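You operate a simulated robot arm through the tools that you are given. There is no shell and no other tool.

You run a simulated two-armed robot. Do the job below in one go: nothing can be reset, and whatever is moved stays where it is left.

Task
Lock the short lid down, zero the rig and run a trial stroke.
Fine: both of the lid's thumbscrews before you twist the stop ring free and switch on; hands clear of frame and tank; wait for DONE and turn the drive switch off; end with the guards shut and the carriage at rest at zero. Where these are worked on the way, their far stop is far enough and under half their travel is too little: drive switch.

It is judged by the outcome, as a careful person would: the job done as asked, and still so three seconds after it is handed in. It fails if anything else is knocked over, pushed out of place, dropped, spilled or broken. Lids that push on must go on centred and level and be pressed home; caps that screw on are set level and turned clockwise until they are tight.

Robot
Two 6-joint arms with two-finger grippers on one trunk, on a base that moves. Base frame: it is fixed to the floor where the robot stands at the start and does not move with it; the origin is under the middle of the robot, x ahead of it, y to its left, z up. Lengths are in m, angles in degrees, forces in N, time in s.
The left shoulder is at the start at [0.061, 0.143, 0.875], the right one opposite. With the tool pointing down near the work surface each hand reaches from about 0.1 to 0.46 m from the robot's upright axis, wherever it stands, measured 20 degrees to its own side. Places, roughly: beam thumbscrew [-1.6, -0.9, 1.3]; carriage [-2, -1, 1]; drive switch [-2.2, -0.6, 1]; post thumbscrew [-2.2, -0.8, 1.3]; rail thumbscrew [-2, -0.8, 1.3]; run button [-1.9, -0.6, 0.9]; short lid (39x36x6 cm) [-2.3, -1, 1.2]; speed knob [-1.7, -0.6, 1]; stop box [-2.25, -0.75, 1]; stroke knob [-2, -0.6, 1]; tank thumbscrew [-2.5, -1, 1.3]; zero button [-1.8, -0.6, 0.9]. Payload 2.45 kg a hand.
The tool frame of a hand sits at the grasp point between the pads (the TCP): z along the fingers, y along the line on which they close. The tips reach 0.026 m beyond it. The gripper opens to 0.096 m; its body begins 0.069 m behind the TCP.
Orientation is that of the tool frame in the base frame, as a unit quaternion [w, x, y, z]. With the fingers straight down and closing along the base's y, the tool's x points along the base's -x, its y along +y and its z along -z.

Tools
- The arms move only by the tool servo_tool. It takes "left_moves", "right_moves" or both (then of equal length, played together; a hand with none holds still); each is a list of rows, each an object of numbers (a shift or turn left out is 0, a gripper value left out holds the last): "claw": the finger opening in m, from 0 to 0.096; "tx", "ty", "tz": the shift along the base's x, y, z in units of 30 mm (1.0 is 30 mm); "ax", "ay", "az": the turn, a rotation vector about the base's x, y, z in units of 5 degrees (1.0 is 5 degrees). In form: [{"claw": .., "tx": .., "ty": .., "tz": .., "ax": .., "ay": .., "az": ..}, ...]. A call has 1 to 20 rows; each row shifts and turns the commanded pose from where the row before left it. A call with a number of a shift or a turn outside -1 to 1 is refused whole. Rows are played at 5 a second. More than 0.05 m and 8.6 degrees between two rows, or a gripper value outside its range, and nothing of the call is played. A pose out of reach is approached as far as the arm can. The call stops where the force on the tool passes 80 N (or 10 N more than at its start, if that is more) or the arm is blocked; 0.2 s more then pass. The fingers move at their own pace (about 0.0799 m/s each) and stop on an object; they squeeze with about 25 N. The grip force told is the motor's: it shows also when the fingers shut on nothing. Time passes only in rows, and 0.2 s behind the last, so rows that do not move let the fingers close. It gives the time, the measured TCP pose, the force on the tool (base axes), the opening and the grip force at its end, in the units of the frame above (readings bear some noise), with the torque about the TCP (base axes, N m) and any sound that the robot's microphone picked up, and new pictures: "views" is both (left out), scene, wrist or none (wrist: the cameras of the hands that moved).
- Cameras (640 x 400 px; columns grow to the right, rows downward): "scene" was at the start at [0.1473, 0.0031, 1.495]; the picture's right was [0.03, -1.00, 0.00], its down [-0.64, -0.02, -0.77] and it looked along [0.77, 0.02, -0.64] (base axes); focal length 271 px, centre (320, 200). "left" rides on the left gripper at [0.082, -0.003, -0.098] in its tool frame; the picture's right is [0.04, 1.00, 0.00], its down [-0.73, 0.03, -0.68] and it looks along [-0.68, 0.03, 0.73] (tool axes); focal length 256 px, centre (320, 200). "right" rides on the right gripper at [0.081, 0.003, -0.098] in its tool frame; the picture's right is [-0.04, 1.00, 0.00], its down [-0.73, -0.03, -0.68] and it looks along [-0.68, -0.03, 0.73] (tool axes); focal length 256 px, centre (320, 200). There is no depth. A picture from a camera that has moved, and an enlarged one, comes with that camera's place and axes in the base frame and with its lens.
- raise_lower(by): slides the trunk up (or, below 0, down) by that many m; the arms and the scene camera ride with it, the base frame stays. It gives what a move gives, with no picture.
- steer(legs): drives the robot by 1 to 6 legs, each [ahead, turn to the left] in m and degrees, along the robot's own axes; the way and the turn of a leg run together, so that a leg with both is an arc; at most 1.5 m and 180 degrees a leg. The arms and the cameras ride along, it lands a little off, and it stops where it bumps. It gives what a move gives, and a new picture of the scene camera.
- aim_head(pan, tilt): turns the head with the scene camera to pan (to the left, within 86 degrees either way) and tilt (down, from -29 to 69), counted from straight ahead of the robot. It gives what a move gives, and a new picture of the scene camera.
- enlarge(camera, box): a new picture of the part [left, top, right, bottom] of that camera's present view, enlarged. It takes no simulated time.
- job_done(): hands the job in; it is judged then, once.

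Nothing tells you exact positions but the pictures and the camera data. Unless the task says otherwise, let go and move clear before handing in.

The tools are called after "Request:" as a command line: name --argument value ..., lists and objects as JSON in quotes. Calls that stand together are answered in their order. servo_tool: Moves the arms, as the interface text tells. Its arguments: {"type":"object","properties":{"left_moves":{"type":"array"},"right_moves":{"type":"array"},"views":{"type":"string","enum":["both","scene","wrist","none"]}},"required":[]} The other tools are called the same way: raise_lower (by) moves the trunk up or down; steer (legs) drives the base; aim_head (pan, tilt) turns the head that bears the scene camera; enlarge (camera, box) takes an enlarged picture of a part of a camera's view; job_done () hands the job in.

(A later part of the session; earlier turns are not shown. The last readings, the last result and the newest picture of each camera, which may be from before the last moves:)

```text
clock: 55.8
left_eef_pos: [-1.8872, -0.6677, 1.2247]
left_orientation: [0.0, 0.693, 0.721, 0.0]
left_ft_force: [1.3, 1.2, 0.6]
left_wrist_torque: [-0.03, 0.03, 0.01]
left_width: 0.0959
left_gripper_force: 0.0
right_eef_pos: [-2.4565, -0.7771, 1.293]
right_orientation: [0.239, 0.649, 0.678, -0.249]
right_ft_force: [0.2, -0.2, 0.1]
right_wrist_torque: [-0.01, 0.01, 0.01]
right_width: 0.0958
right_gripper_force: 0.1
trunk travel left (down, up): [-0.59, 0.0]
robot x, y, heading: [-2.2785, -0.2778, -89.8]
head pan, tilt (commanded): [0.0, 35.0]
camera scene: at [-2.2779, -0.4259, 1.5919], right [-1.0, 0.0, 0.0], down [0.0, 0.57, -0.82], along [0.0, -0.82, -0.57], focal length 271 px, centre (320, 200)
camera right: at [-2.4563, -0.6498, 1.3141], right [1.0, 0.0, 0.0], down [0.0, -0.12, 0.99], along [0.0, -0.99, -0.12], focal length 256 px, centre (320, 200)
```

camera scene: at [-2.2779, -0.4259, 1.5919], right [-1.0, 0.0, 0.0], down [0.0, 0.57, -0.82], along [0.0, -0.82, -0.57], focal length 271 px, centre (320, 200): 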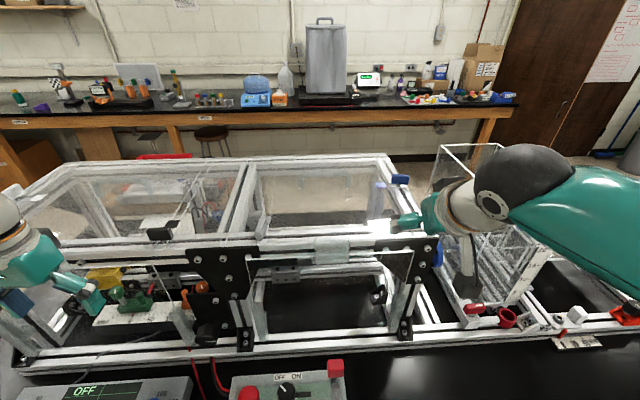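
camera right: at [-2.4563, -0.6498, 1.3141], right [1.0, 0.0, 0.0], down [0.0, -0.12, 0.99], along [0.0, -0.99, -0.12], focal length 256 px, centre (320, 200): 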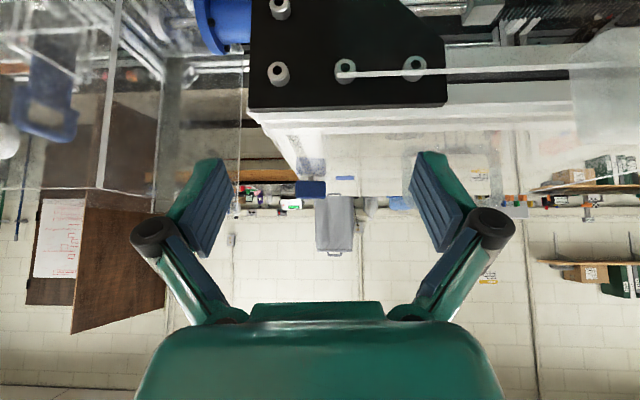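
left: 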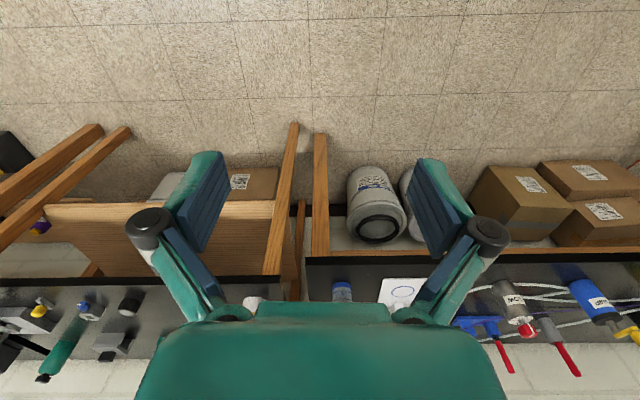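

The tilt works and the blue flag now shows between the fingers (upside-down image). I'll enlarge it to see its shape and stem.

Request:
enlarge --camera "right" --box '[260, 150, 380, 225]'

Request:
enlarge --camera "scene" --box '[370, 150, 470, 212]'

```text
5.33 times, centred on (320, 188) of right
camera zoom: at [-2.4563, -0.6498, 1.3141], right [1.0, 0.0, 0.0], down [0.0, -0.12, 0.99], along [0.0, -0.99, -0.12], focal length 1365 px, centre (320, 267)
```

zoom: 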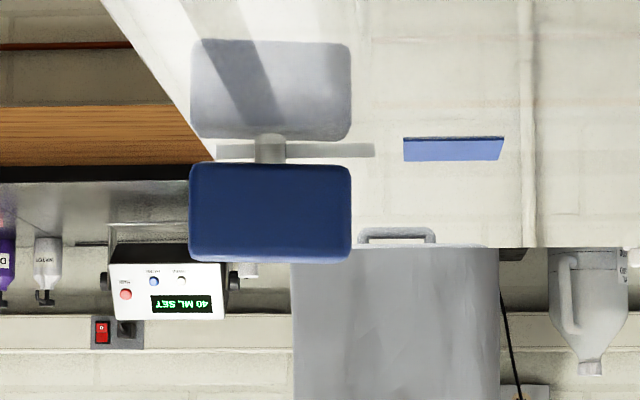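

```text
6.40 times, centred on (420, 181) of scene
camera zoom: at [-2.2779, -0.4259, 1.5919], right [-1.0, 0.0, 0.0], down [0.0, 0.57, -0.82], along [0.0, -0.82, -0.57], focal length 1735 px, centre (-320, 322)
```

zoom: 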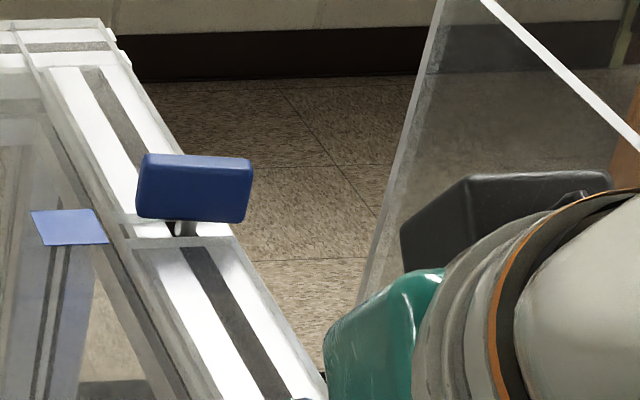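

The blue flag is about 38 mm wide, 23 mm tall, with its bottom just above the lid plate, centred near [-2.468, -0.97, 1.263]. I'll narrow the opening a bit and move the fingers up to just in front of and above it.

Request:
servo_tool --right_moves '[{"claw": 0.07, "tx": -0.064, "ty": -0.8, "tz": 0.05}, {"tx": -0.064, "ty": -0.8, "tz": 0.05}, {"tx": -0.064, "ty": -0.8, "tz": 0.05}, {"tx": -0.064, "ty": -0.8, "tz": 0.05}, {"tx": -0.064, "ty": -0.8, "tz": 0.05}, {"tx": -0.064, "ty": -0.8, "tz": 0.05}]' --views "both"

Request:
enlarge --camera "scene" --box '[360, 140, 460, 202]'

Request:
enlarge --camera "right" --box '[220, 100, 420, 225]'

```text
clock: 57.2
left_eef_pos: [-1.8865, -0.6704, 1.225]
left_orientation: [-0.001, 0.693, 0.721, -0.001]
left_ft_force: [0.0, -0.5, 0.7]
left_wrist_torque: [0.01, -0.01, 0.03]
left_width: 0.0961
left_gripper_force: 0.1
right_eef_pos: [-2.4689, -0.9245, 1.3007]
right_orientation: [0.237, 0.651, 0.678, -0.247]
right_ft_force: [-0.1, -0.4, -0.1]
right_wrist_torque: [-0.03, -0.01, 0.01]
right_width: 0.0698
right_gripper_force: 0.1
trunk travel left (down, up): [-0.59, 0.0]
robot x, y, heading: [-2.2813, -0.2781, -89.8]
head pan, tilt (commanded): [0.0, 35.0]
camera scene: at [-2.2777, -0.4282, 1.5916], right [-1.0, 0.0, 0.0], down [0.0, 0.57, -0.82], along [0.0, -0.82, -0.57], focal length 271 px, centre (320, 200)
camera right: at [-2.4685, -0.7966, 1.3219], right [1.0, 0.0, 0.0], down [0.0, -0.13, 0.99], along [0.0, -0.99, -0.13], focal length 256 px, centre (320, 200)
```

scene: 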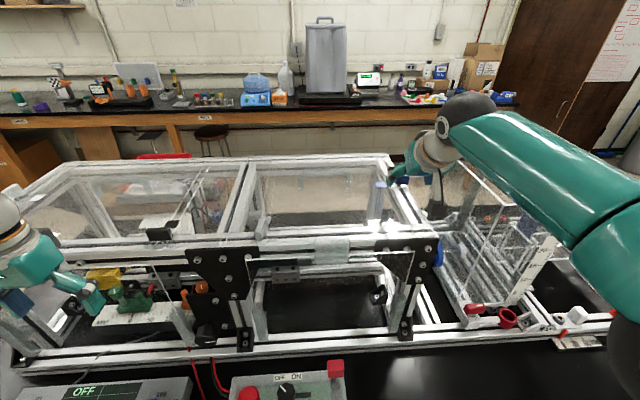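
right: 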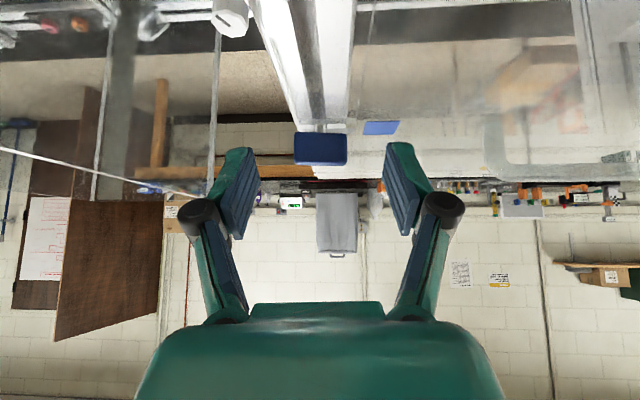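

```text
6.40 times, centred on (410, 171) of scene
camera zoom: at [-2.2777, -0.4282, 1.5916], right [-1.0, 0.0, 0.0], down [0.0, 0.57, -0.82], along [0.0, -0.82, -0.57], focal length 1735 px, centre (-256, 386)
```

zoom: 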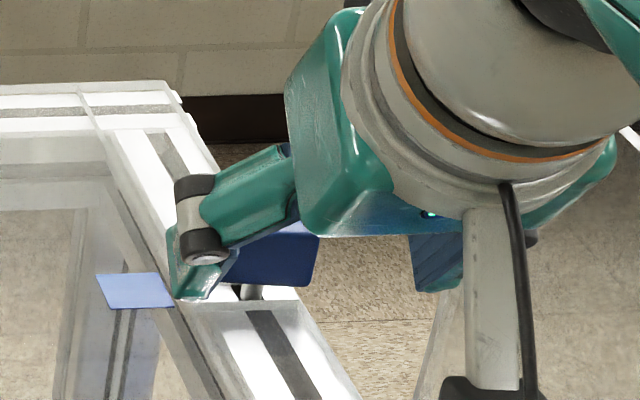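

```text
3.20 times, centred on (320, 162) of right
camera zoom: at [-2.4685, -0.7966, 1.3219], right [1.0, 0.0, 0.0], down [0.0, -0.13, 0.99], along [0.0, -0.99, -0.13], focal length 819 px, centre (320, 320)
```

zoom: 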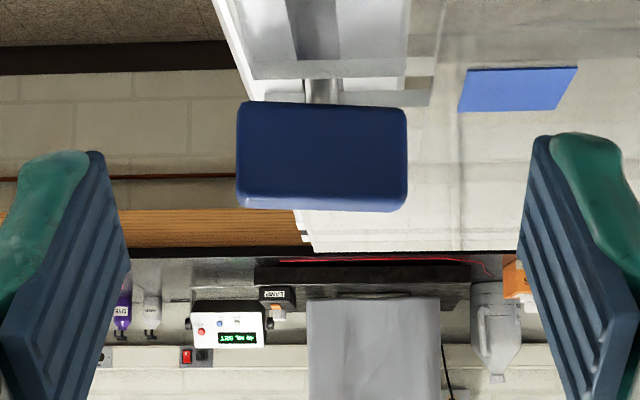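

The two wrist views agree: flag centre [-2.468, -0.971, 1.262]. I'll slide the fingers down on either side of it and close on its edges.

Request:
servo_tool --right_moves '[{"ty": -0.4, "tz": -0.27, "tx": 0.03}, {"ty": -0.4, "tz": -0.27}, {"ty": -0.4, "tz": -0.25}, {}]' --views "both"

Request:
enlarge --camera "scene" --box '[360, 140, 460, 202]'

Request:
enlarge --camera "right" --box '[220, 60, 420, 185]'

```text
clock: 58.2
left_eef_pos: [-1.8852, -0.6686, 1.2261]
left_orientation: [-0.001, 0.692, 0.721, -0.001]
left_ft_force: [0.0, 0.6, 0.6]
left_wrist_torque: [0.01, -0.04, 0.02]
left_width: 0.0961
left_gripper_force: 0.1
right_eef_pos: [-2.4672, -0.9574, 1.2769]
right_orientation: [0.237, 0.65, 0.678, -0.246]
right_ft_force: [0.3, 0.7, 0.9]
right_wrist_torque: [0.01, -0.02, 0.0]
right_width: 0.0699
right_gripper_force: 0.0
trunk travel left (down, up): [-0.59, 0.0]
robot x, y, heading: [-2.2792, -0.2781, -90.0]
head pan, tilt (commanded): [0.0, 35.0]
camera scene: at [-2.2778, -0.4264, 1.5918], right [-1.0, 0.0, 0.0], down [0.0, 0.57, -0.82], along [0.0, -0.82, -0.57], focal length 271 px, centre (320, 200)
camera right: at [-2.4677, -0.8301, 1.2989], right [1.0, 0.0, 0.0], down [0.0, -0.12, 0.99], along [0.0, -0.99, -0.12], focal length 256 px, centre (320, 200)
```

scene: 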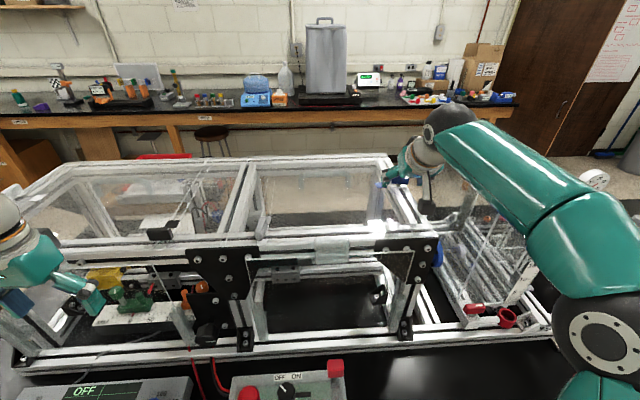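
right: 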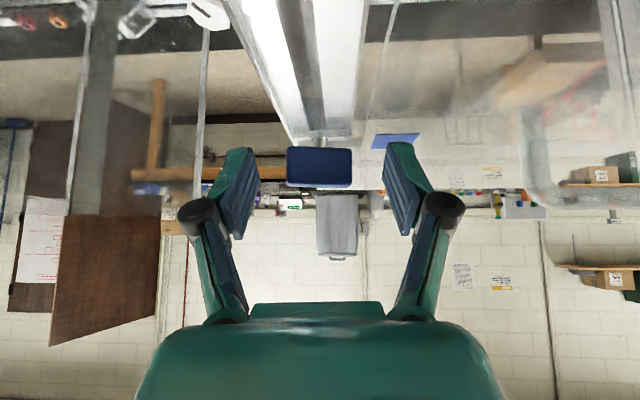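

```text
6.40 times, centred on (410, 171) of scene
camera zoom: at [-2.2778, -0.4264, 1.5918], right [-1.0, 0.0, 0.0], down [0.0, 0.57, -0.82], along [0.0, -0.82, -0.57], focal length 1735 px, centre (-256, 386)
```

zoom: 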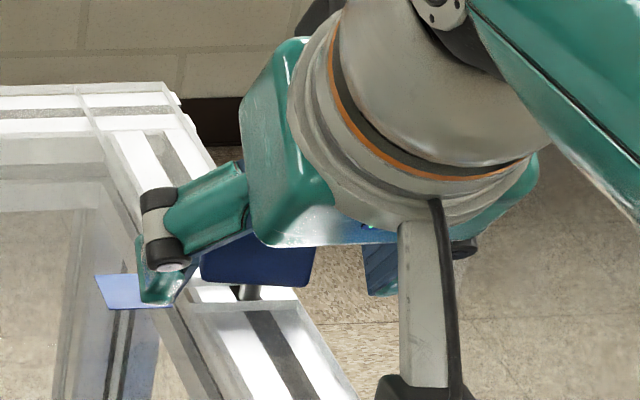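

```text
3.20 times, centred on (320, 122) of right
camera zoom: at [-2.4677, -0.8301, 1.2989], right [1.0, 0.0, 0.0], down [0.0, -0.12, 0.99], along [0.0, -0.99, -0.12], focal length 819 px, centre (320, 448)
```

zoom: 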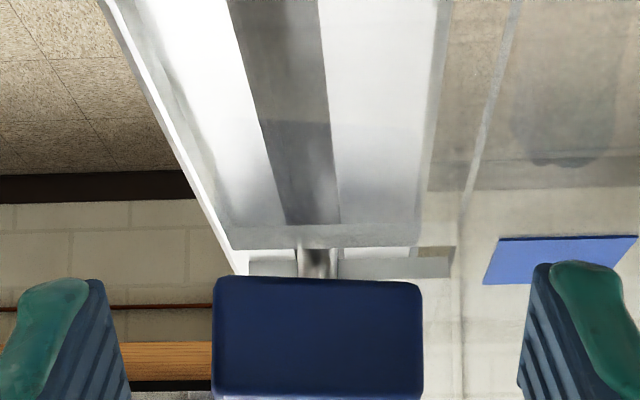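

The flag sits centred between the fingers with the tips at its lower edge. I'll close on it.

Request:
servo_tool --right_moves '[{"claw": 0.03}, {}, {}, {}]' --views "wrist"

Request:
enlarge --camera "right" --box '[220, 60, 420, 185]'

```text
clock: 59.2
left_eef_pos: [-1.8866, -0.6683, 1.2264]
left_orientation: [0.001, 0.693, 0.721, -0.001]
left_ft_force: [0.7, -0.5, -0.7]
left_wrist_torque: [0.01, 0.02, 0.0]
left_width: 0.096
left_gripper_force: 0.1
right_eef_pos: [-2.4688, -0.957, 1.2765]
right_orientation: [0.237, 0.65, 0.678, -0.247]
right_ft_force: [-3.3, -0.9, 1.1]
right_wrist_torque: [0.09, 0.2, -0.09]
right_width: 0.0402
right_gripper_force: 45.0
trunk travel left (down, up): [-0.59, 0.0]
robot x, y, heading: [-2.281, -0.2783, -89.8]
head pan, tilt (commanded): [0.0, 35.0]
camera right: at [-2.4683, -0.8305, 1.2987], right [1.0, 0.0, 0.0], down [0.0, -0.12, 0.99], along [0.0, -0.99, -0.12], focal length 256 px, centre (320, 200)
```

right: 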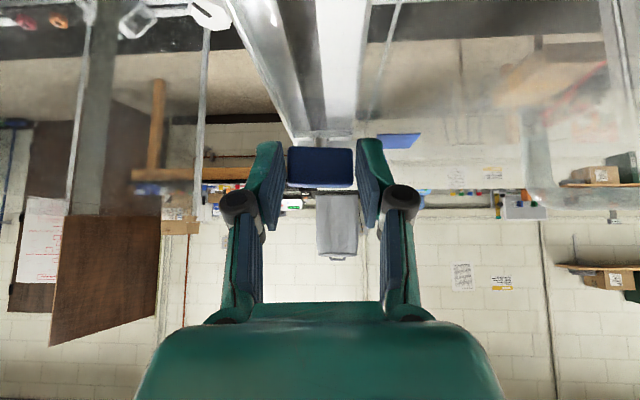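

```text
3.20 times, centred on (320, 122) of right
camera zoom: at [-2.4683, -0.8305, 1.2987], right [1.0, 0.0, 0.0], down [0.0, -0.12, 0.99], along [0.0, -0.99, -0.12], focal length 819 px, centre (320, 448)
```

zoom: 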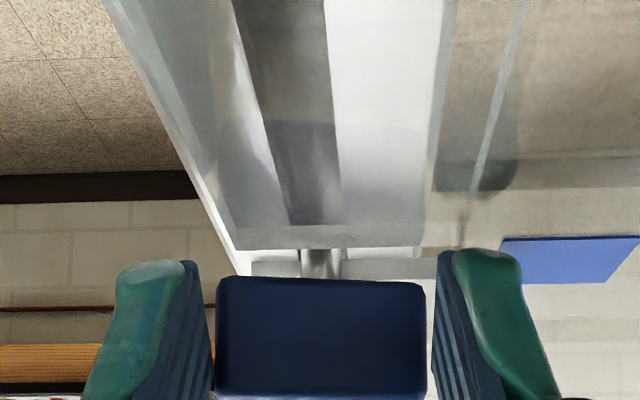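

The fingers hold the flag (40 mm, 45 N). I'll turn it clockwise in small steps around its stem and watch the torque.

Request:
servo_tool --right_moves '[{"az": -1, "tx": 0.041}, {"az": -1, "tx": 0.041}, {"az": -1, "tx": 0.041, "ty": -0.01}]' --views "wrist"

Request:
enlarge --camera "right" --box '[220, 60, 420, 185]'

```text
clock: 60.0
left_eef_pos: [-1.8854, -0.6701, 1.2245]
left_orientation: [0.001, 0.693, 0.721, -0.001]
left_ft_force: [0.4, -0.1, 0.7]
left_wrist_torque: [0.01, 0.01, 0.01]
left_width: 0.0959
left_gripper_force: 0.0
right_eef_pos: [-2.4626, -0.9572, 1.2764]
right_orientation: [0.202, 0.733, 0.588, -0.276]
right_ft_force: [5.6, -5.4, 2.5]
right_wrist_torque: [0.21, -0.23, 0.15]
right_width: 0.0402
right_gripper_force: 45.2
trunk travel left (down, up): [-0.59, 0.0]
robot x, y, heading: [-2.2757, -0.2783, -89.6]
head pan, tilt (commanded): [0.0, 35.0]
camera right: at [-2.429, -0.8356, 1.2988], right [0.97, -0.26, 0.0], down [-0.03, -0.12, 0.99], along [-0.25, -0.96, -0.12], focal length 256 px, centre (320, 200)
```

right: 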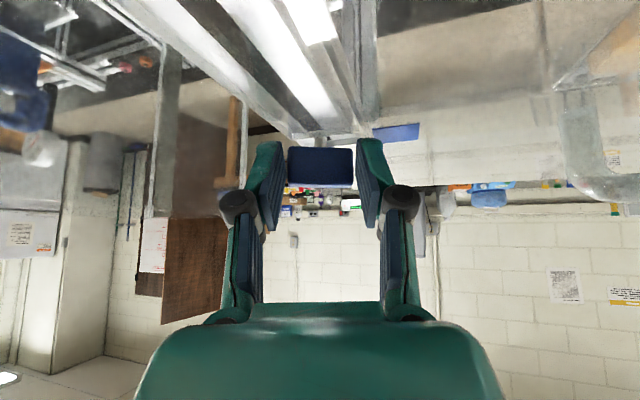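

```text
3.20 times, centred on (320, 122) of right
camera zoom: at [-2.429, -0.8356, 1.2988], right [0.97, -0.26, 0.0], down [-0.03, -0.12, 0.99], along [-0.25, -0.96, -0.12], focal length 819 px, centre (320, 448)
```

zoom: 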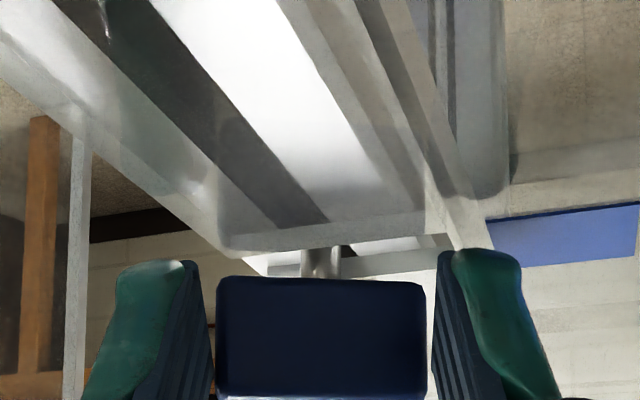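

The flag turns freely with the fingers (15° so far, low torque). I'll continue clockwise.

Request:
servo_tool --right_moves '[{"az": -1, "tx": 0.039, "ty": -0.012}, {"az": -1, "tx": 0.038, "ty": -0.016}, {"az": -1, "tx": 0.036, "ty": -0.019}, {"az": -1, "tx": 0.035, "ty": -0.022}, {"az": -1, "tx": 0.033, "ty": -0.025}, {"az": -1, "tx": 0.03, "ty": -0.028}]' --views "both"

Request:
enlarge --camera "right" --box '[220, 60, 420, 185]'

```text
clock: 61.4
left_eef_pos: [-1.8816, -0.672, 1.223]
left_orientation: [-0.002, 0.692, 0.721, -0.001]
left_ft_force: [-0.3, 0.3, -0.5]
left_wrist_torque: [0.0, 0.01, -0.01]
left_width: 0.0959
left_gripper_force: 0.1
right_eef_pos: [-2.4478, -0.9642, 1.2756]
right_orientation: [0.133, 0.857, 0.381, -0.321]
right_ft_force: [24.1, -33.3, 18.7]
right_wrist_torque: [-0.47, -0.41, 1.11]
right_width: 0.0404
right_gripper_force: 45.0
right hand out of reach, approached as far as the arm can: row 6
trunk travel left (down, up): [-0.59, 0.0]
robot x, y, heading: [-2.2801, -0.2798, -90.0]
head pan, tilt (commanded): [0.0, 35.0]
camera scene: at [-2.272, -0.4324, 1.5916], right [-1.0, 0.0, 0.0], down [0.0, 0.58, -0.82], along [0.0, -0.82, -0.58], focal length 271 px, centre (320, 200)
camera right: at [-2.3613, -0.8726, 1.2967], right [0.72, -0.7, 0.01], down [-0.09, -0.08, 0.99], along [-0.69, -0.71, -0.11], focal length 256 px, centre (320, 200)
```

scene: 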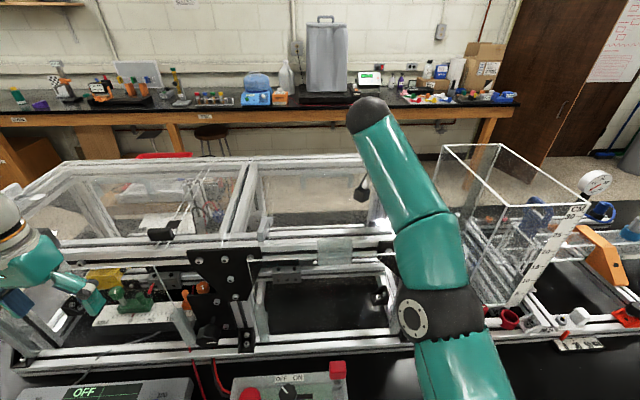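
right: 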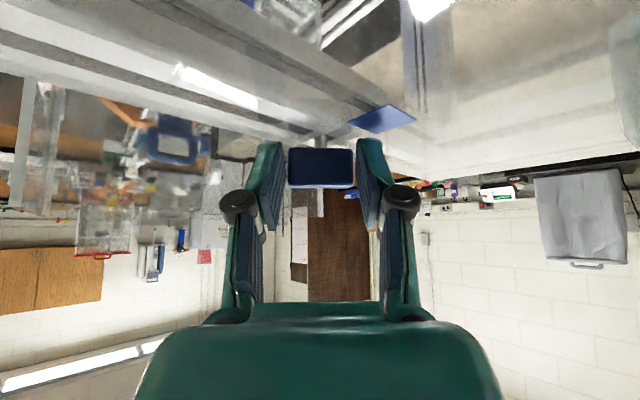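

```text
3.20 times, centred on (320, 122) of right
camera zoom: at [-2.3613, -0.8726, 1.2967], right [0.72, -0.7, 0.01], down [-0.09, -0.08, 0.99], along [-0.69, -0.71, -0.11], focal length 819 px, centre (320, 448)
```

zoom: 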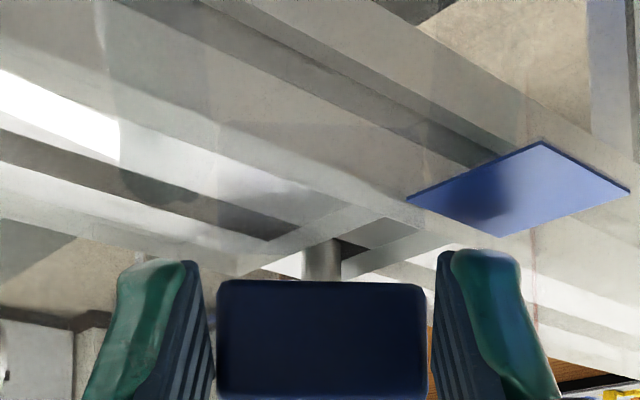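

The torque and side force rose as my arm hit its reach limit at about 45°, so I can't tell yet if the screw is tight. I'll open the fingers, back off, and look at the flag.

Request:
servo_tool --right_moves '[{"claw": 0.075}, {}, {"tx": 0.3, "ty": 0.3, "tz": 0.5}, {"tx": 0.3, "ty": 0.3, "tz": 0.5}, {"tx": 0.2, "ty": 0.5, "tz": 0.5}]' --views "both"

Request:
enlarge --camera "right" --box '[220, 80, 420, 205]'

Request:
enlarge --camera "scene" --box '[350, 140, 430, 190]'

```text
clock: 62.6
left_eef_pos: [-1.8857, -0.6665, 1.2252]
left_orientation: [0.0, 0.693, 0.721, -0.002]
left_ft_force: [0.8, 0.5, 0.1]
left_wrist_torque: [-0.03, 0.01, -0.02]
left_width: 0.096
left_gripper_force: 0.1
right_eef_pos: [-2.4353, -0.9169, 1.3158]
right_orientation: [0.123, 0.861, 0.377, -0.319]
right_ft_force: [-0.7, 0.5, -0.6]
right_wrist_torque: [-0.01, -0.03, 0.01]
right_width: 0.075
right_gripper_force: 0.0
right hand out of reach, approached as far as the arm can: row 4
trunk travel left (down, up): [-0.59, 0.0]
robot x, y, heading: [-2.2805, -0.2762, -89.9]
head pan, tilt (commanded): [0.0, 35.0]
camera scene: at [-2.2778, -0.4253, 1.5919], right [-1.0, 0.0, 0.0], down [0.0, 0.57, -0.82], along [0.0, -0.82, -0.57], focal length 271 px, centre (320, 200)
camera right: at [-2.3454, -0.8272, 1.3374], right [0.71, -0.71, 0.0], down [-0.09, -0.09, 0.99], along [-0.7, -0.7, -0.13], focal length 256 px, centre (320, 200)
```

scene: 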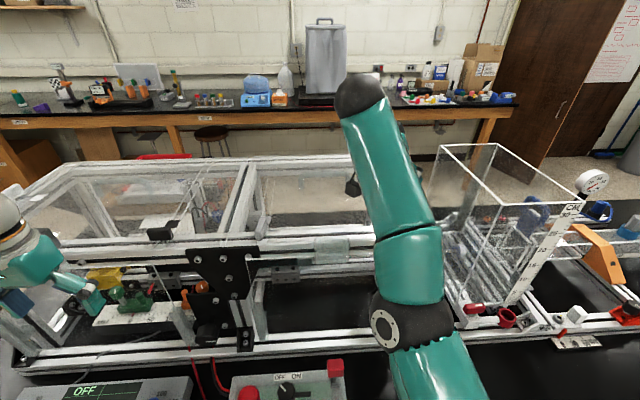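
right: 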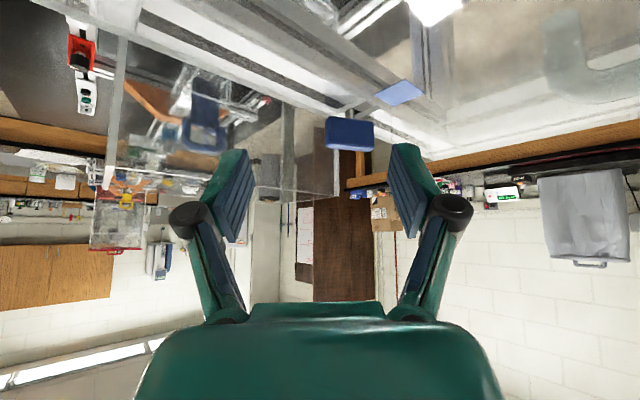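

```text
3.20 times, centred on (320, 142) of right
camera zoom: at [-2.3454, -0.8272, 1.3374], right [0.71, -0.71, 0.0], down [-0.09, -0.09, 0.99], along [-0.7, -0.7, -0.13], focal length 819 px, centre (320, 384)
```

zoom: 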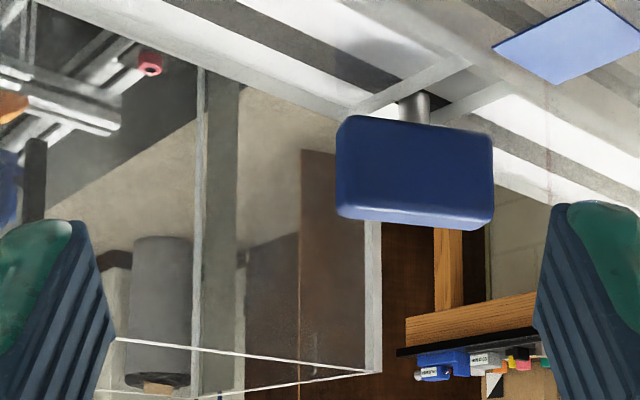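

```text
8.00 times, centred on (390, 165) of scene
camera zoom: at [-2.2778, -0.4253, 1.5919], right [-1.0, 0.0, 0.0], down [0.0, 0.57, -0.82], along [0.0, -0.82, -0.57], focal length 2169 px, centre (-240, 480)
```

zoom: 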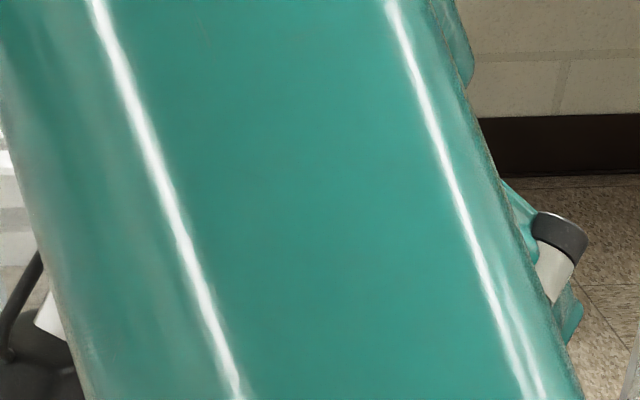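

The flag stays where it was turned, now about 45° clockwise from its start. I'll lift clear, tilt the tool lower for better reach, and swing the hand round to grip the flag on its flat faces from the other side.

Request:
servo_tool --right_moves '[{"ax": -0.94, "ay": 0.94, "tx": -0.3, "ty": 0.3, "tz": 0.2}, {"ax": -0.94, "ay": 0.94, "tx": -0.3, "ty": 0.3, "tz": 0.2}, {"ax": -0.94, "ay": 0.94, "tx": -0.3, "ty": 0.3, "tz": 0.2}, {"az": 1}, {"az": 1}, {"az": 1}, {"az": 1}, {"az": 1}, {"az": 1}, {"az": 1}, {"az": 1}, {"az": 1}]' --views "both"

```text
clock: 65.2
left_eef_pos: [-1.8865, -0.6692, 1.224]
left_orientation: [0.001, 0.693, 0.721, 0.0]
left_ft_force: [0.7, -0.4, -0.9]
left_wrist_torque: [0.01, 0.0, 0.04]
left_width: 0.0963
left_gripper_force: 0.0
right_eef_pos: [-2.4316, -0.993, 1.4157]
right_orientation: [0.345, 0.6, 0.626, -0.36]
right_ft_force: [0.0, -0.4, 0.4]
right_wrist_torque: [0.01, 0.03, -0.02]
right_width: 0.075
right_gripper_force: 0.1
right hand out of reach, approached as far as the arm can: row 1, 2, 3, 4, 5, 6, 7, 8, 9, 10, 11
trunk travel left (down, up): [-0.59, 0.0]
robot x, y, heading: [-2.2765, -0.2788, -90.2]
head pan, tilt (commanded): [0.0, 35.0]
camera scene: at [-2.2782, -0.427, 1.5918], right [-1.0, 0.0, 0.0], down [0.0, 0.57, -0.82], along [0.0, -0.82, -0.57], focal length 271 px, centre (320, 200)
camera right: at [-2.4303, -0.8667, 1.3939], right [1.0, 0.0, 0.0], down [0.0, 0.22, 0.98], along [0.0, -0.98, 0.22], focal length 256 px, centre (320, 200)
```

scene: 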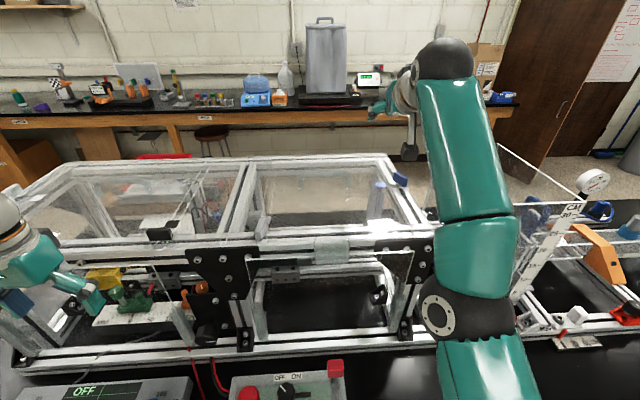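
right: 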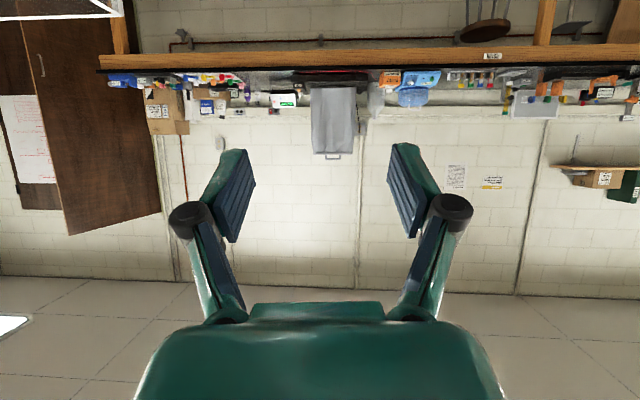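

The hand ended a little higher and farther than commanded because the arm was near its limit, but it's clear of everything. I'll bring it back above the flag at yaw 0 and check it tracks properly.

Request:
servo_tool --right_moves '[{"tx": -0.28, "ty": 0.77, "tz": -0.6}, {"tx": -0.28, "ty": 0.77, "tz": -0.6}, {"tx": -0.28, "ty": 0.77, "tz": -0.6}, {"tx": -0.28, "ty": 0.77, "tz": -0.6}]' --views "both"

```text
clock: 66.2
left_eef_pos: [-1.8856, -0.6685, 1.2255]
left_orientation: [0.001, 0.693, 0.721, -0.001]
left_ft_force: [-0.6, -0.7, 0.8]
left_wrist_torque: [0.01, 0.0, 0.0]
left_width: 0.0964
left_gripper_force: 0.1
right_eef_pos: [-2.4566, -0.9892, 1.423]
right_orientation: [0.346, 0.599, 0.625, -0.36]
right_ft_force: [-0.6, 0.2, -0.3]
right_wrist_torque: [-0.01, 0.01, -0.01]
right_width: 0.0748
right_gripper_force: 0.1
right hand out of reach, approached as far as the arm can: row 1, 2, 3, 4
trunk travel left (down, up): [-0.59, 0.0]
robot x, y, heading: [-2.2776, -0.2761, -90.0]
head pan, tilt (commanded): [0.0, 35.0]
camera scene: at [-2.278, -0.4269, 1.5918], right [-1.0, 0.0, 0.0], down [0.0, 0.57, -0.82], along [0.0, -0.82, -0.57], focal length 271 px, centre (320, 200)
camera right: at [-2.4558, -0.8617, 1.4012], right [1.0, 0.0, 0.0], down [0.0, 0.22, 0.98], along [0.0, -0.98, 0.22], focal length 256 px, centre (320, 200)
```

scene: 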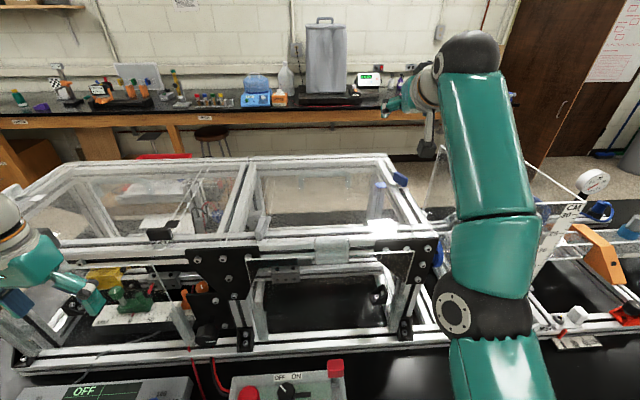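
right: 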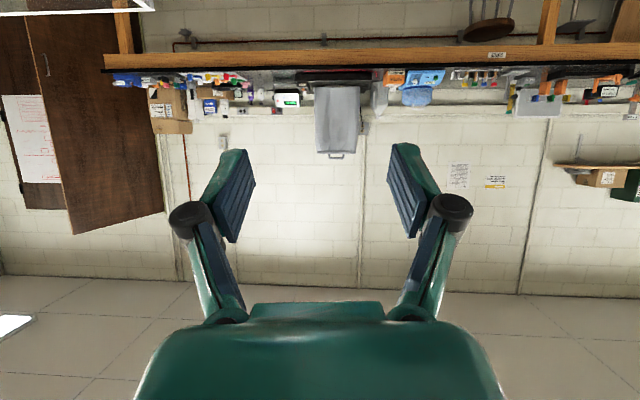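

The steep tilt is limited by the wrist here, so I'll return to the 40° tilt while coming down and back above the flag.

Request:
servo_tool --right_moves '[{"ax": 1, "ty": 0.5, "tz": -0.7, "tx": -0.1}, {"ax": 1, "ty": 0.5, "tz": -0.7, "tx": -0.1}, {"ax": 1, "ty": 0.5, "tz": -0.7, "tx": -0.1}, {"ax": 1, "ty": 0.5, "tz": -0.7}]' --views "wrist"

```text
clock: 67.2
left_eef_pos: [-1.8857, -0.668, 1.2251]
left_orientation: [0.0, 0.693, 0.721, -0.001]
left_ft_force: [-0.1, -0.4, -0.2]
left_wrist_torque: [0.03, -0.01, 0.01]
left_width: 0.0959
left_gripper_force: 0.0
right_eef_pos: [-2.4632, -0.9474, 1.3566]
right_orientation: [0.236, 0.651, 0.679, -0.246]
right_ft_force: [0.0, 0.1, -0.1]
right_wrist_torque: [-0.02, 0.0, 0.0]
right_width: 0.0748
right_gripper_force: 0.1
right hand out of reach, approached as far as the arm can: row 1, 2, 3, 4
trunk travel left (down, up): [-0.59, 0.0]
robot x, y, heading: [-2.2774, -0.28, -89.7]
head pan, tilt (commanded): [0.0, 35.0]
camera right: at [-2.4634, -0.8201, 1.3784], right [1.0, 0.0, 0.0], down [0.0, -0.13, 0.99], along [0.0, -0.99, -0.13], focal length 256 px, centre (320, 200)
```

right: 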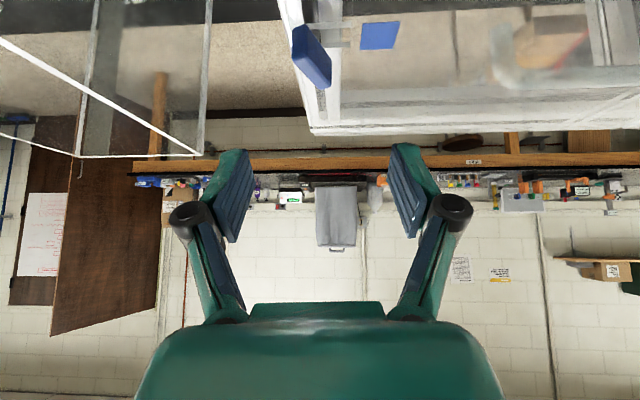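

Tracking again: yaw 0, tilt 40°, hand above the flag, which is clearly turned now. I'll lower slightly and test rotating the hand to positive yaw.

Request:
servo_tool --right_moves '[{"ty": 0.4, "tz": -0.7}, {"ty": 0.4, "tz": -0.7}, {"az": 1}, {"az": 1}, {"az": 1}, {"az": 1}, {"az": 1}, {"az": 1}, {"az": 1}, {"az": 1}]' --views "both"

Request:
enlarge --camera "right" --box '[220, 80, 420, 205]'

```text
clock: 69.4
left_eef_pos: [-1.8859, -0.669, 1.2256]
left_orientation: [0.001, 0.693, 0.721, -0.002]
left_ft_force: [-0.7, -0.5, -0.4]
left_wrist_torque: [0.01, 0.0, -0.01]
left_width: 0.0959
left_gripper_force: 0.0
right_eef_pos: [-2.4606, -0.9359, 1.3245]
right_orientation: [0.307, 0.378, 0.86, -0.15]
right_ft_force: [0.3, 0.0, 0.8]
right_wrist_torque: [-0.05, -0.03, 0.03]
right_width: 0.0751
right_gripper_force: 0.1
right hand out of reach, approached as far as the arm can: row 1, 2, 6, 8, 9, 10
trunk travel left (down, up): [-0.59, 0.0]
robot x, y, heading: [-2.2795, -0.2793, -89.8]
head pan, tilt (commanded): [0.0, 35.0]
camera scene: at [-2.278, -0.4278, 1.5916], right [-1.0, 0.0, 0.0], down [0.0, 0.57, -0.82], along [0.0, -0.82, -0.57], focal length 271 px, centre (320, 200)
camera right: at [-2.5409, -0.8391, 1.3474], right [0.76, 0.65, 0.0], down [0.08, -0.1, 0.99], along [0.64, -0.76, -0.13], focal length 256 px, centre (320, 200)
```

scene: 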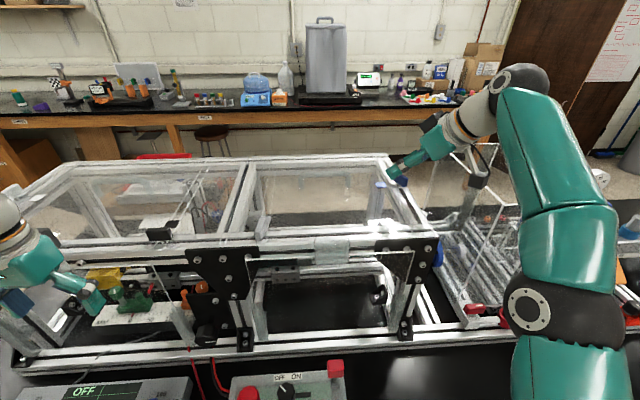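
right: 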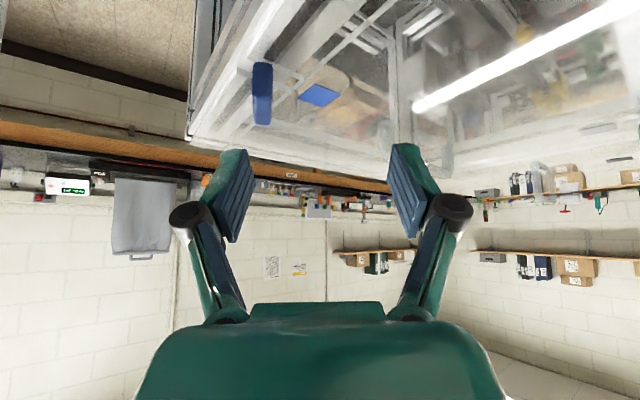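

```text
3.20 times, centred on (320, 142) of right
camera zoom: at [-2.5409, -0.8391, 1.3474], right [0.76, 0.65, 0.0], down [0.08, -0.1, 0.99], along [0.64, -0.76, -0.13], focal length 819 px, centre (320, 384)
```

zoom: 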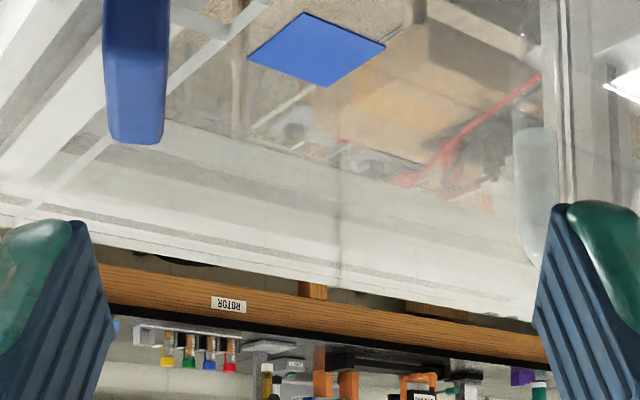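

The hand is now at yaw +40° on the tank side and the flag is edge-on to it, ideal for a face grip. I'll align over the stem and descend.

Request:
servo_tool --right_moves '[{"tx": -0.21, "ty": -0.47, "tz": -0.1}, {"tx": -0.21, "ty": -0.46, "tz": -0.1}, {"tz": -0.5}, {"tz": -0.5}]' --views "both"

Request:
enlarge --camera "right" --box '[220, 60, 420, 185]'

Request:
enlarge --camera "scene" --box '[360, 140, 460, 202]'

```text
clock: 70.4
left_eef_pos: [-1.8863, -0.6704, 1.2241]
left_orientation: [0.0, 0.692, 0.722, 0.0]
left_ft_force: [0.2, 0.4, 0.1]
left_wrist_torque: [0.02, 0.0, 0.02]
left_width: 0.096
left_gripper_force: 0.0
right_eef_pos: [-2.4707, -0.9493, 1.2756]
right_orientation: [0.306, 0.379, 0.86, -0.15]
right_ft_force: [0.0, -0.2, -1.4]
right_wrist_torque: [-0.02, -0.04, -0.01]
right_width: 0.0749
right_gripper_force: 0.0
right hand out of reach, approached as far as the arm can: row 1, 2
trunk travel left (down, up): [-0.59, 0.0]
robot x, y, heading: [-2.2808, -0.2769, -89.7]
head pan, tilt (commanded): [0.0, 35.0]
camera scene: at [-2.278, -0.4279, 1.5916], right [-1.0, 0.0, 0.0], down [0.0, 0.57, -0.82], along [0.0, -0.82, -0.57], focal length 271 px, centre (320, 200)
camera right: at [-2.5512, -0.8523, 1.2999], right [0.77, 0.64, 0.0], down [0.08, -0.1, 0.99], along [0.64, -0.76, -0.13], focal length 256 px, centre (320, 200)
```

scene: 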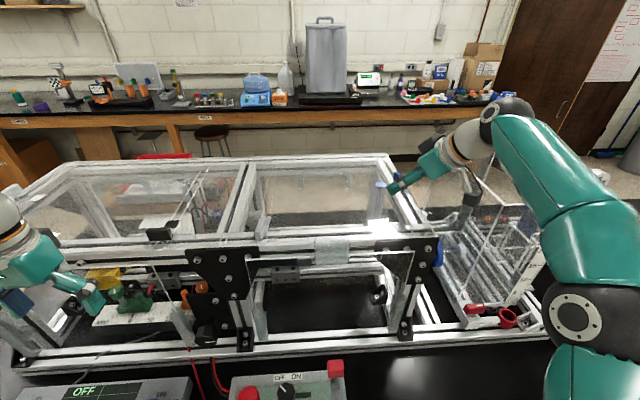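
right: 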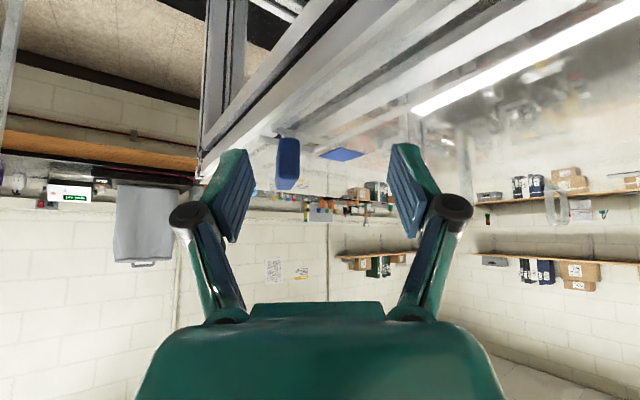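

```text
3.20 times, centred on (320, 122) of right
camera zoom: at [-2.5512, -0.8523, 1.2999], right [0.77, 0.64, 0.0], down [0.08, -0.1, 0.99], along [0.64, -0.76, -0.13], focal length 819 px, centre (320, 448)
```

zoom: 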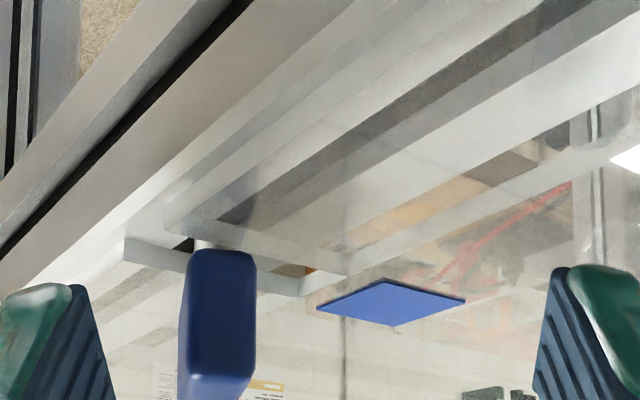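

```text
6.40 times, centred on (410, 171) of scene
camera zoom: at [-2.278, -0.4279, 1.5916], right [-1.0, 0.0, 0.0], down [0.0, 0.57, -0.82], along [0.0, -0.82, -0.57], focal length 1735 px, centre (-256, 386)
```

zoom: 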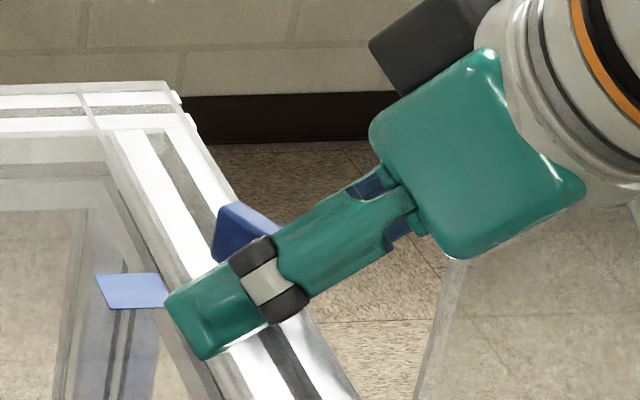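

The flag is between the fingers but about 15 mm off-centre. I'll shift to centre it and then close.

Request:
servo_tool --right_moves '[{"tx": -0.08, "ty": -0.25}, {"tx": -0.08, "ty": -0.26}, {}]' --views "wrist"

Request:
enlarge --camera "right" --box '[220, 60, 420, 185]'

```text
clock: 71.2
left_eef_pos: [-1.8864, -0.6682, 1.2242]
left_orientation: [0.0, 0.693, 0.721, -0.001]
left_ft_force: [-0.3, 1.0, -0.1]
left_wrist_torque: [-0.06, 0.01, 0.0]
left_width: 0.096
left_gripper_force: 0.0
right_eef_pos: [-2.477, -0.9637, 1.2786]
right_orientation: [0.307, 0.379, 0.86, -0.151]
right_ft_force: [-0.2, -0.5, -1.3]
right_wrist_torque: [-0.01, 0.03, -0.01]
right_width: 0.0748
right_gripper_force: 0.1
trunk travel left (down, up): [-0.59, 0.0]
robot x, y, heading: [-2.2783, -0.2782, -89.9]
head pan, tilt (commanded): [0.0, 35.0]
camera right: at [-2.5559, -0.8661, 1.3008], right [0.76, 0.64, 0.0], down [0.08, -0.1, 0.99], along [0.64, -0.76, -0.13], focal length 256 px, centre (320, 200)
```

right: 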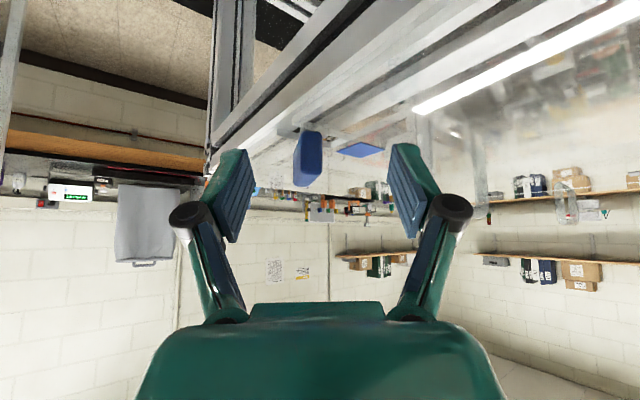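

```text
3.20 times, centred on (320, 122) of right
camera zoom: at [-2.5559, -0.8661, 1.3008], right [0.76, 0.64, 0.0], down [0.08, -0.1, 0.99], along [0.64, -0.76, -0.13], focal length 819 px, centre (320, 448)
```

zoom: 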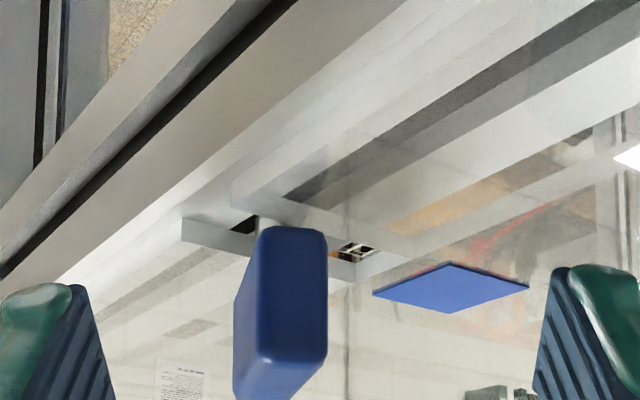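

Almost centred; the flag is yawed about 10° more than the hand. I'll trim the sideways offset and yaw, then close on its faces.

Request:
servo_tool --right_moves '[{"tx": -0.16, "ty": -0.14, "az": -1}, {"az": -0.6}, {"claw": 0.004}, {}, {}, {}]' --views "wrist"

Request:
enlarge --camera "right" --box '[220, 60, 420, 185]'

```text
clock: 72.6
left_eef_pos: [-1.8861, -0.6689, 1.2252]
left_orientation: [0.001, 0.692, 0.722, -0.002]
left_ft_force: [-0.4, 0.8, -0.2]
left_wrist_torque: [-0.02, 0.02, 0.02]
left_width: 0.0957
left_gripper_force: 0.1
right_eef_pos: [-2.4795, -0.9677, 1.2775]
right_orientation: [0.296, 0.438, 0.831, -0.171]
right_ft_force: [1.9, 4.2, -3.3]
right_wrist_torque: [0.39, -0.39, 0.09]
right_width: 0.0122
right_gripper_force: 38.3
trunk travel left (down, up): [-0.59, 0.0]
robot x, y, heading: [-2.279, -0.2811, -90.0]
head pan, tilt (commanded): [0.0, 35.0]
camera right: at [-2.5458, -0.8598, 1.3006], right [0.85, 0.53, 0.0], down [0.07, -0.11, 0.99], along [0.53, -0.84, -0.13], focal length 256 px, centre (320, 200)
```

right: 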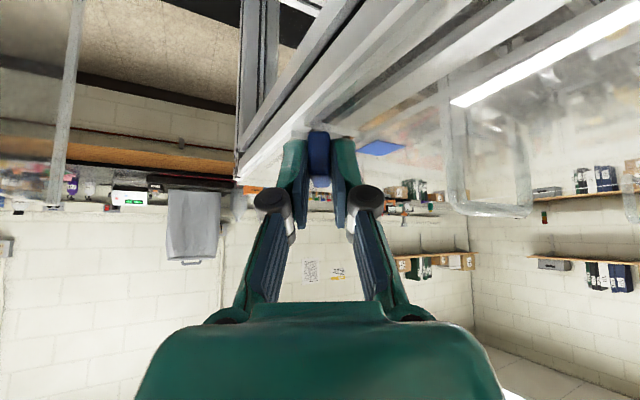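

```text
3.20 times, centred on (320, 122) of right
camera zoom: at [-2.5458, -0.8598, 1.3006], right [0.85, 0.53, 0.0], down [0.07, -0.11, 0.99], along [0.53, -0.84, -0.13], focal length 819 px, centre (320, 448)
```

zoom: 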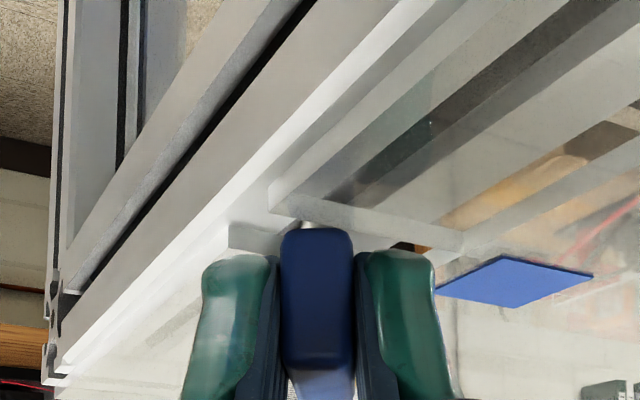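

Face grip is firm (12 mm, 38 N) with low side forces. I'll turn clockwise in steps around the stem, checking torque.

Request:
servo_tool --right_moves '[{"az": -1, "tx": 0.025, "ty": 0.014}, {"az": -1, "tx": 0.0265, "ty": 0.012}, {"az": -1, "tx": 0.027, "ty": 0.01}, {"az": -1, "tx": 0.028, "ty": 0.007}]' --views "wrist"

```text
clock: 73.6
left_eef_pos: [-1.8842, -0.6684, 1.2248]
left_orientation: [0.001, 0.693, 0.721, -0.002]
left_ft_force: [0.1, 0.7, 0.9]
left_wrist_torque: [0.01, -0.02, 0.03]
left_width: 0.096
left_gripper_force: 0.0
right_eef_pos: [-2.4729, -0.9644, 1.2773]
right_orientation: [0.261, 0.575, 0.744, -0.219]
right_ft_force: [13.0, 14.4, -10.4]
right_wrist_torque: [-0.05, -0.75, 0.3]
right_width: 0.0118
right_gripper_force: 38.7
trunk travel left (down, up): [-0.59, 0.0]
robot x, y, heading: [-2.2803, -0.2772, -90.1]
head pan, tilt (commanded): [0.0, 35.0]
camera right: at [-2.4991, -0.8408, 1.3009], right [0.98, 0.21, 0.0], down [0.03, -0.13, 0.99], along [0.21, -0.97, -0.13], focal length 256 px, centre (320, 200)
```

right: 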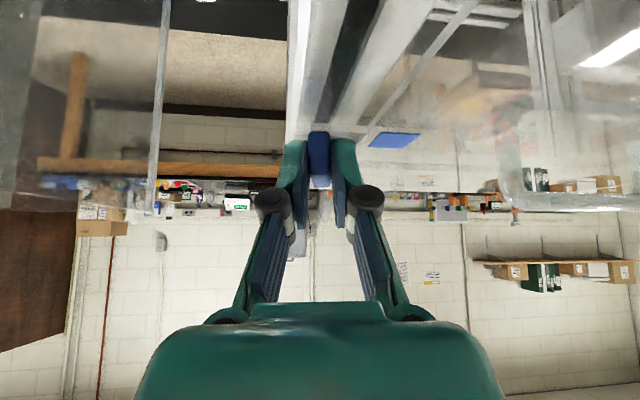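

Turning continues at about 12° yaw with moderate side force pushing the hand toward +x +y; I'll ease slightly that way while continuing clockwise.

Request:
servo_tool --right_moves '[{"az": -1, "tx": 0.08, "ty": 0.06}, {"az": -1, "tx": 0.05, "ty": 0.03}, {"az": -1, "tx": 0.03, "ty": 0.01}, {"az": -1, "tx": 0.03}]' --views "wrist"

```text
clock: 74.6
left_eef_pos: [-1.8844, -0.6675, 1.2252]
left_orientation: [-0.001, 0.693, 0.721, -0.002]
left_ft_force: [-0.1, 0.8, -0.6]
left_wrist_torque: [-0.02, 0.01, 0.01]
left_width: 0.0961
left_gripper_force: 0.0
right_eef_pos: [-2.4673, -0.9628, 1.2778]
right_orientation: [0.22, 0.695, 0.632, -0.261]
right_ft_force: [14.7, 7.2, -10.3]
right_wrist_torque: [0.07, -0.09, 1.43]
right_width: 0.0151
right_gripper_force: 40.7
trunk travel left (down, up): [-0.59, 0.0]
robot x, y, heading: [-2.2805, -0.2783, -89.7]
head pan, tilt (commanded): [0.0, 35.0]
camera right: at [-2.4496, -0.8378, 1.3009], right [0.99, -0.14, 0.0], down [-0.02, -0.13, 0.99], along [-0.13, -0.98, -0.13], focal length 256 px, centre (320, 200)
```

right: 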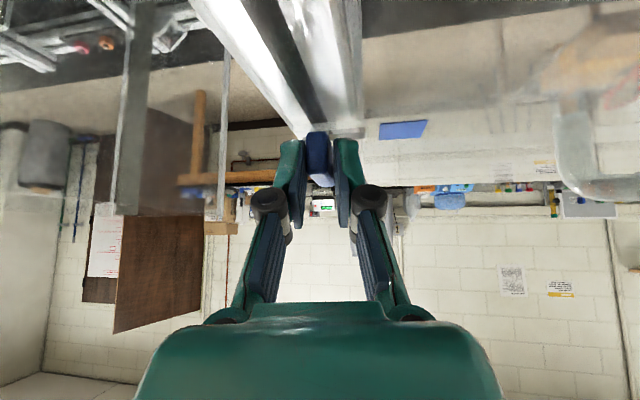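

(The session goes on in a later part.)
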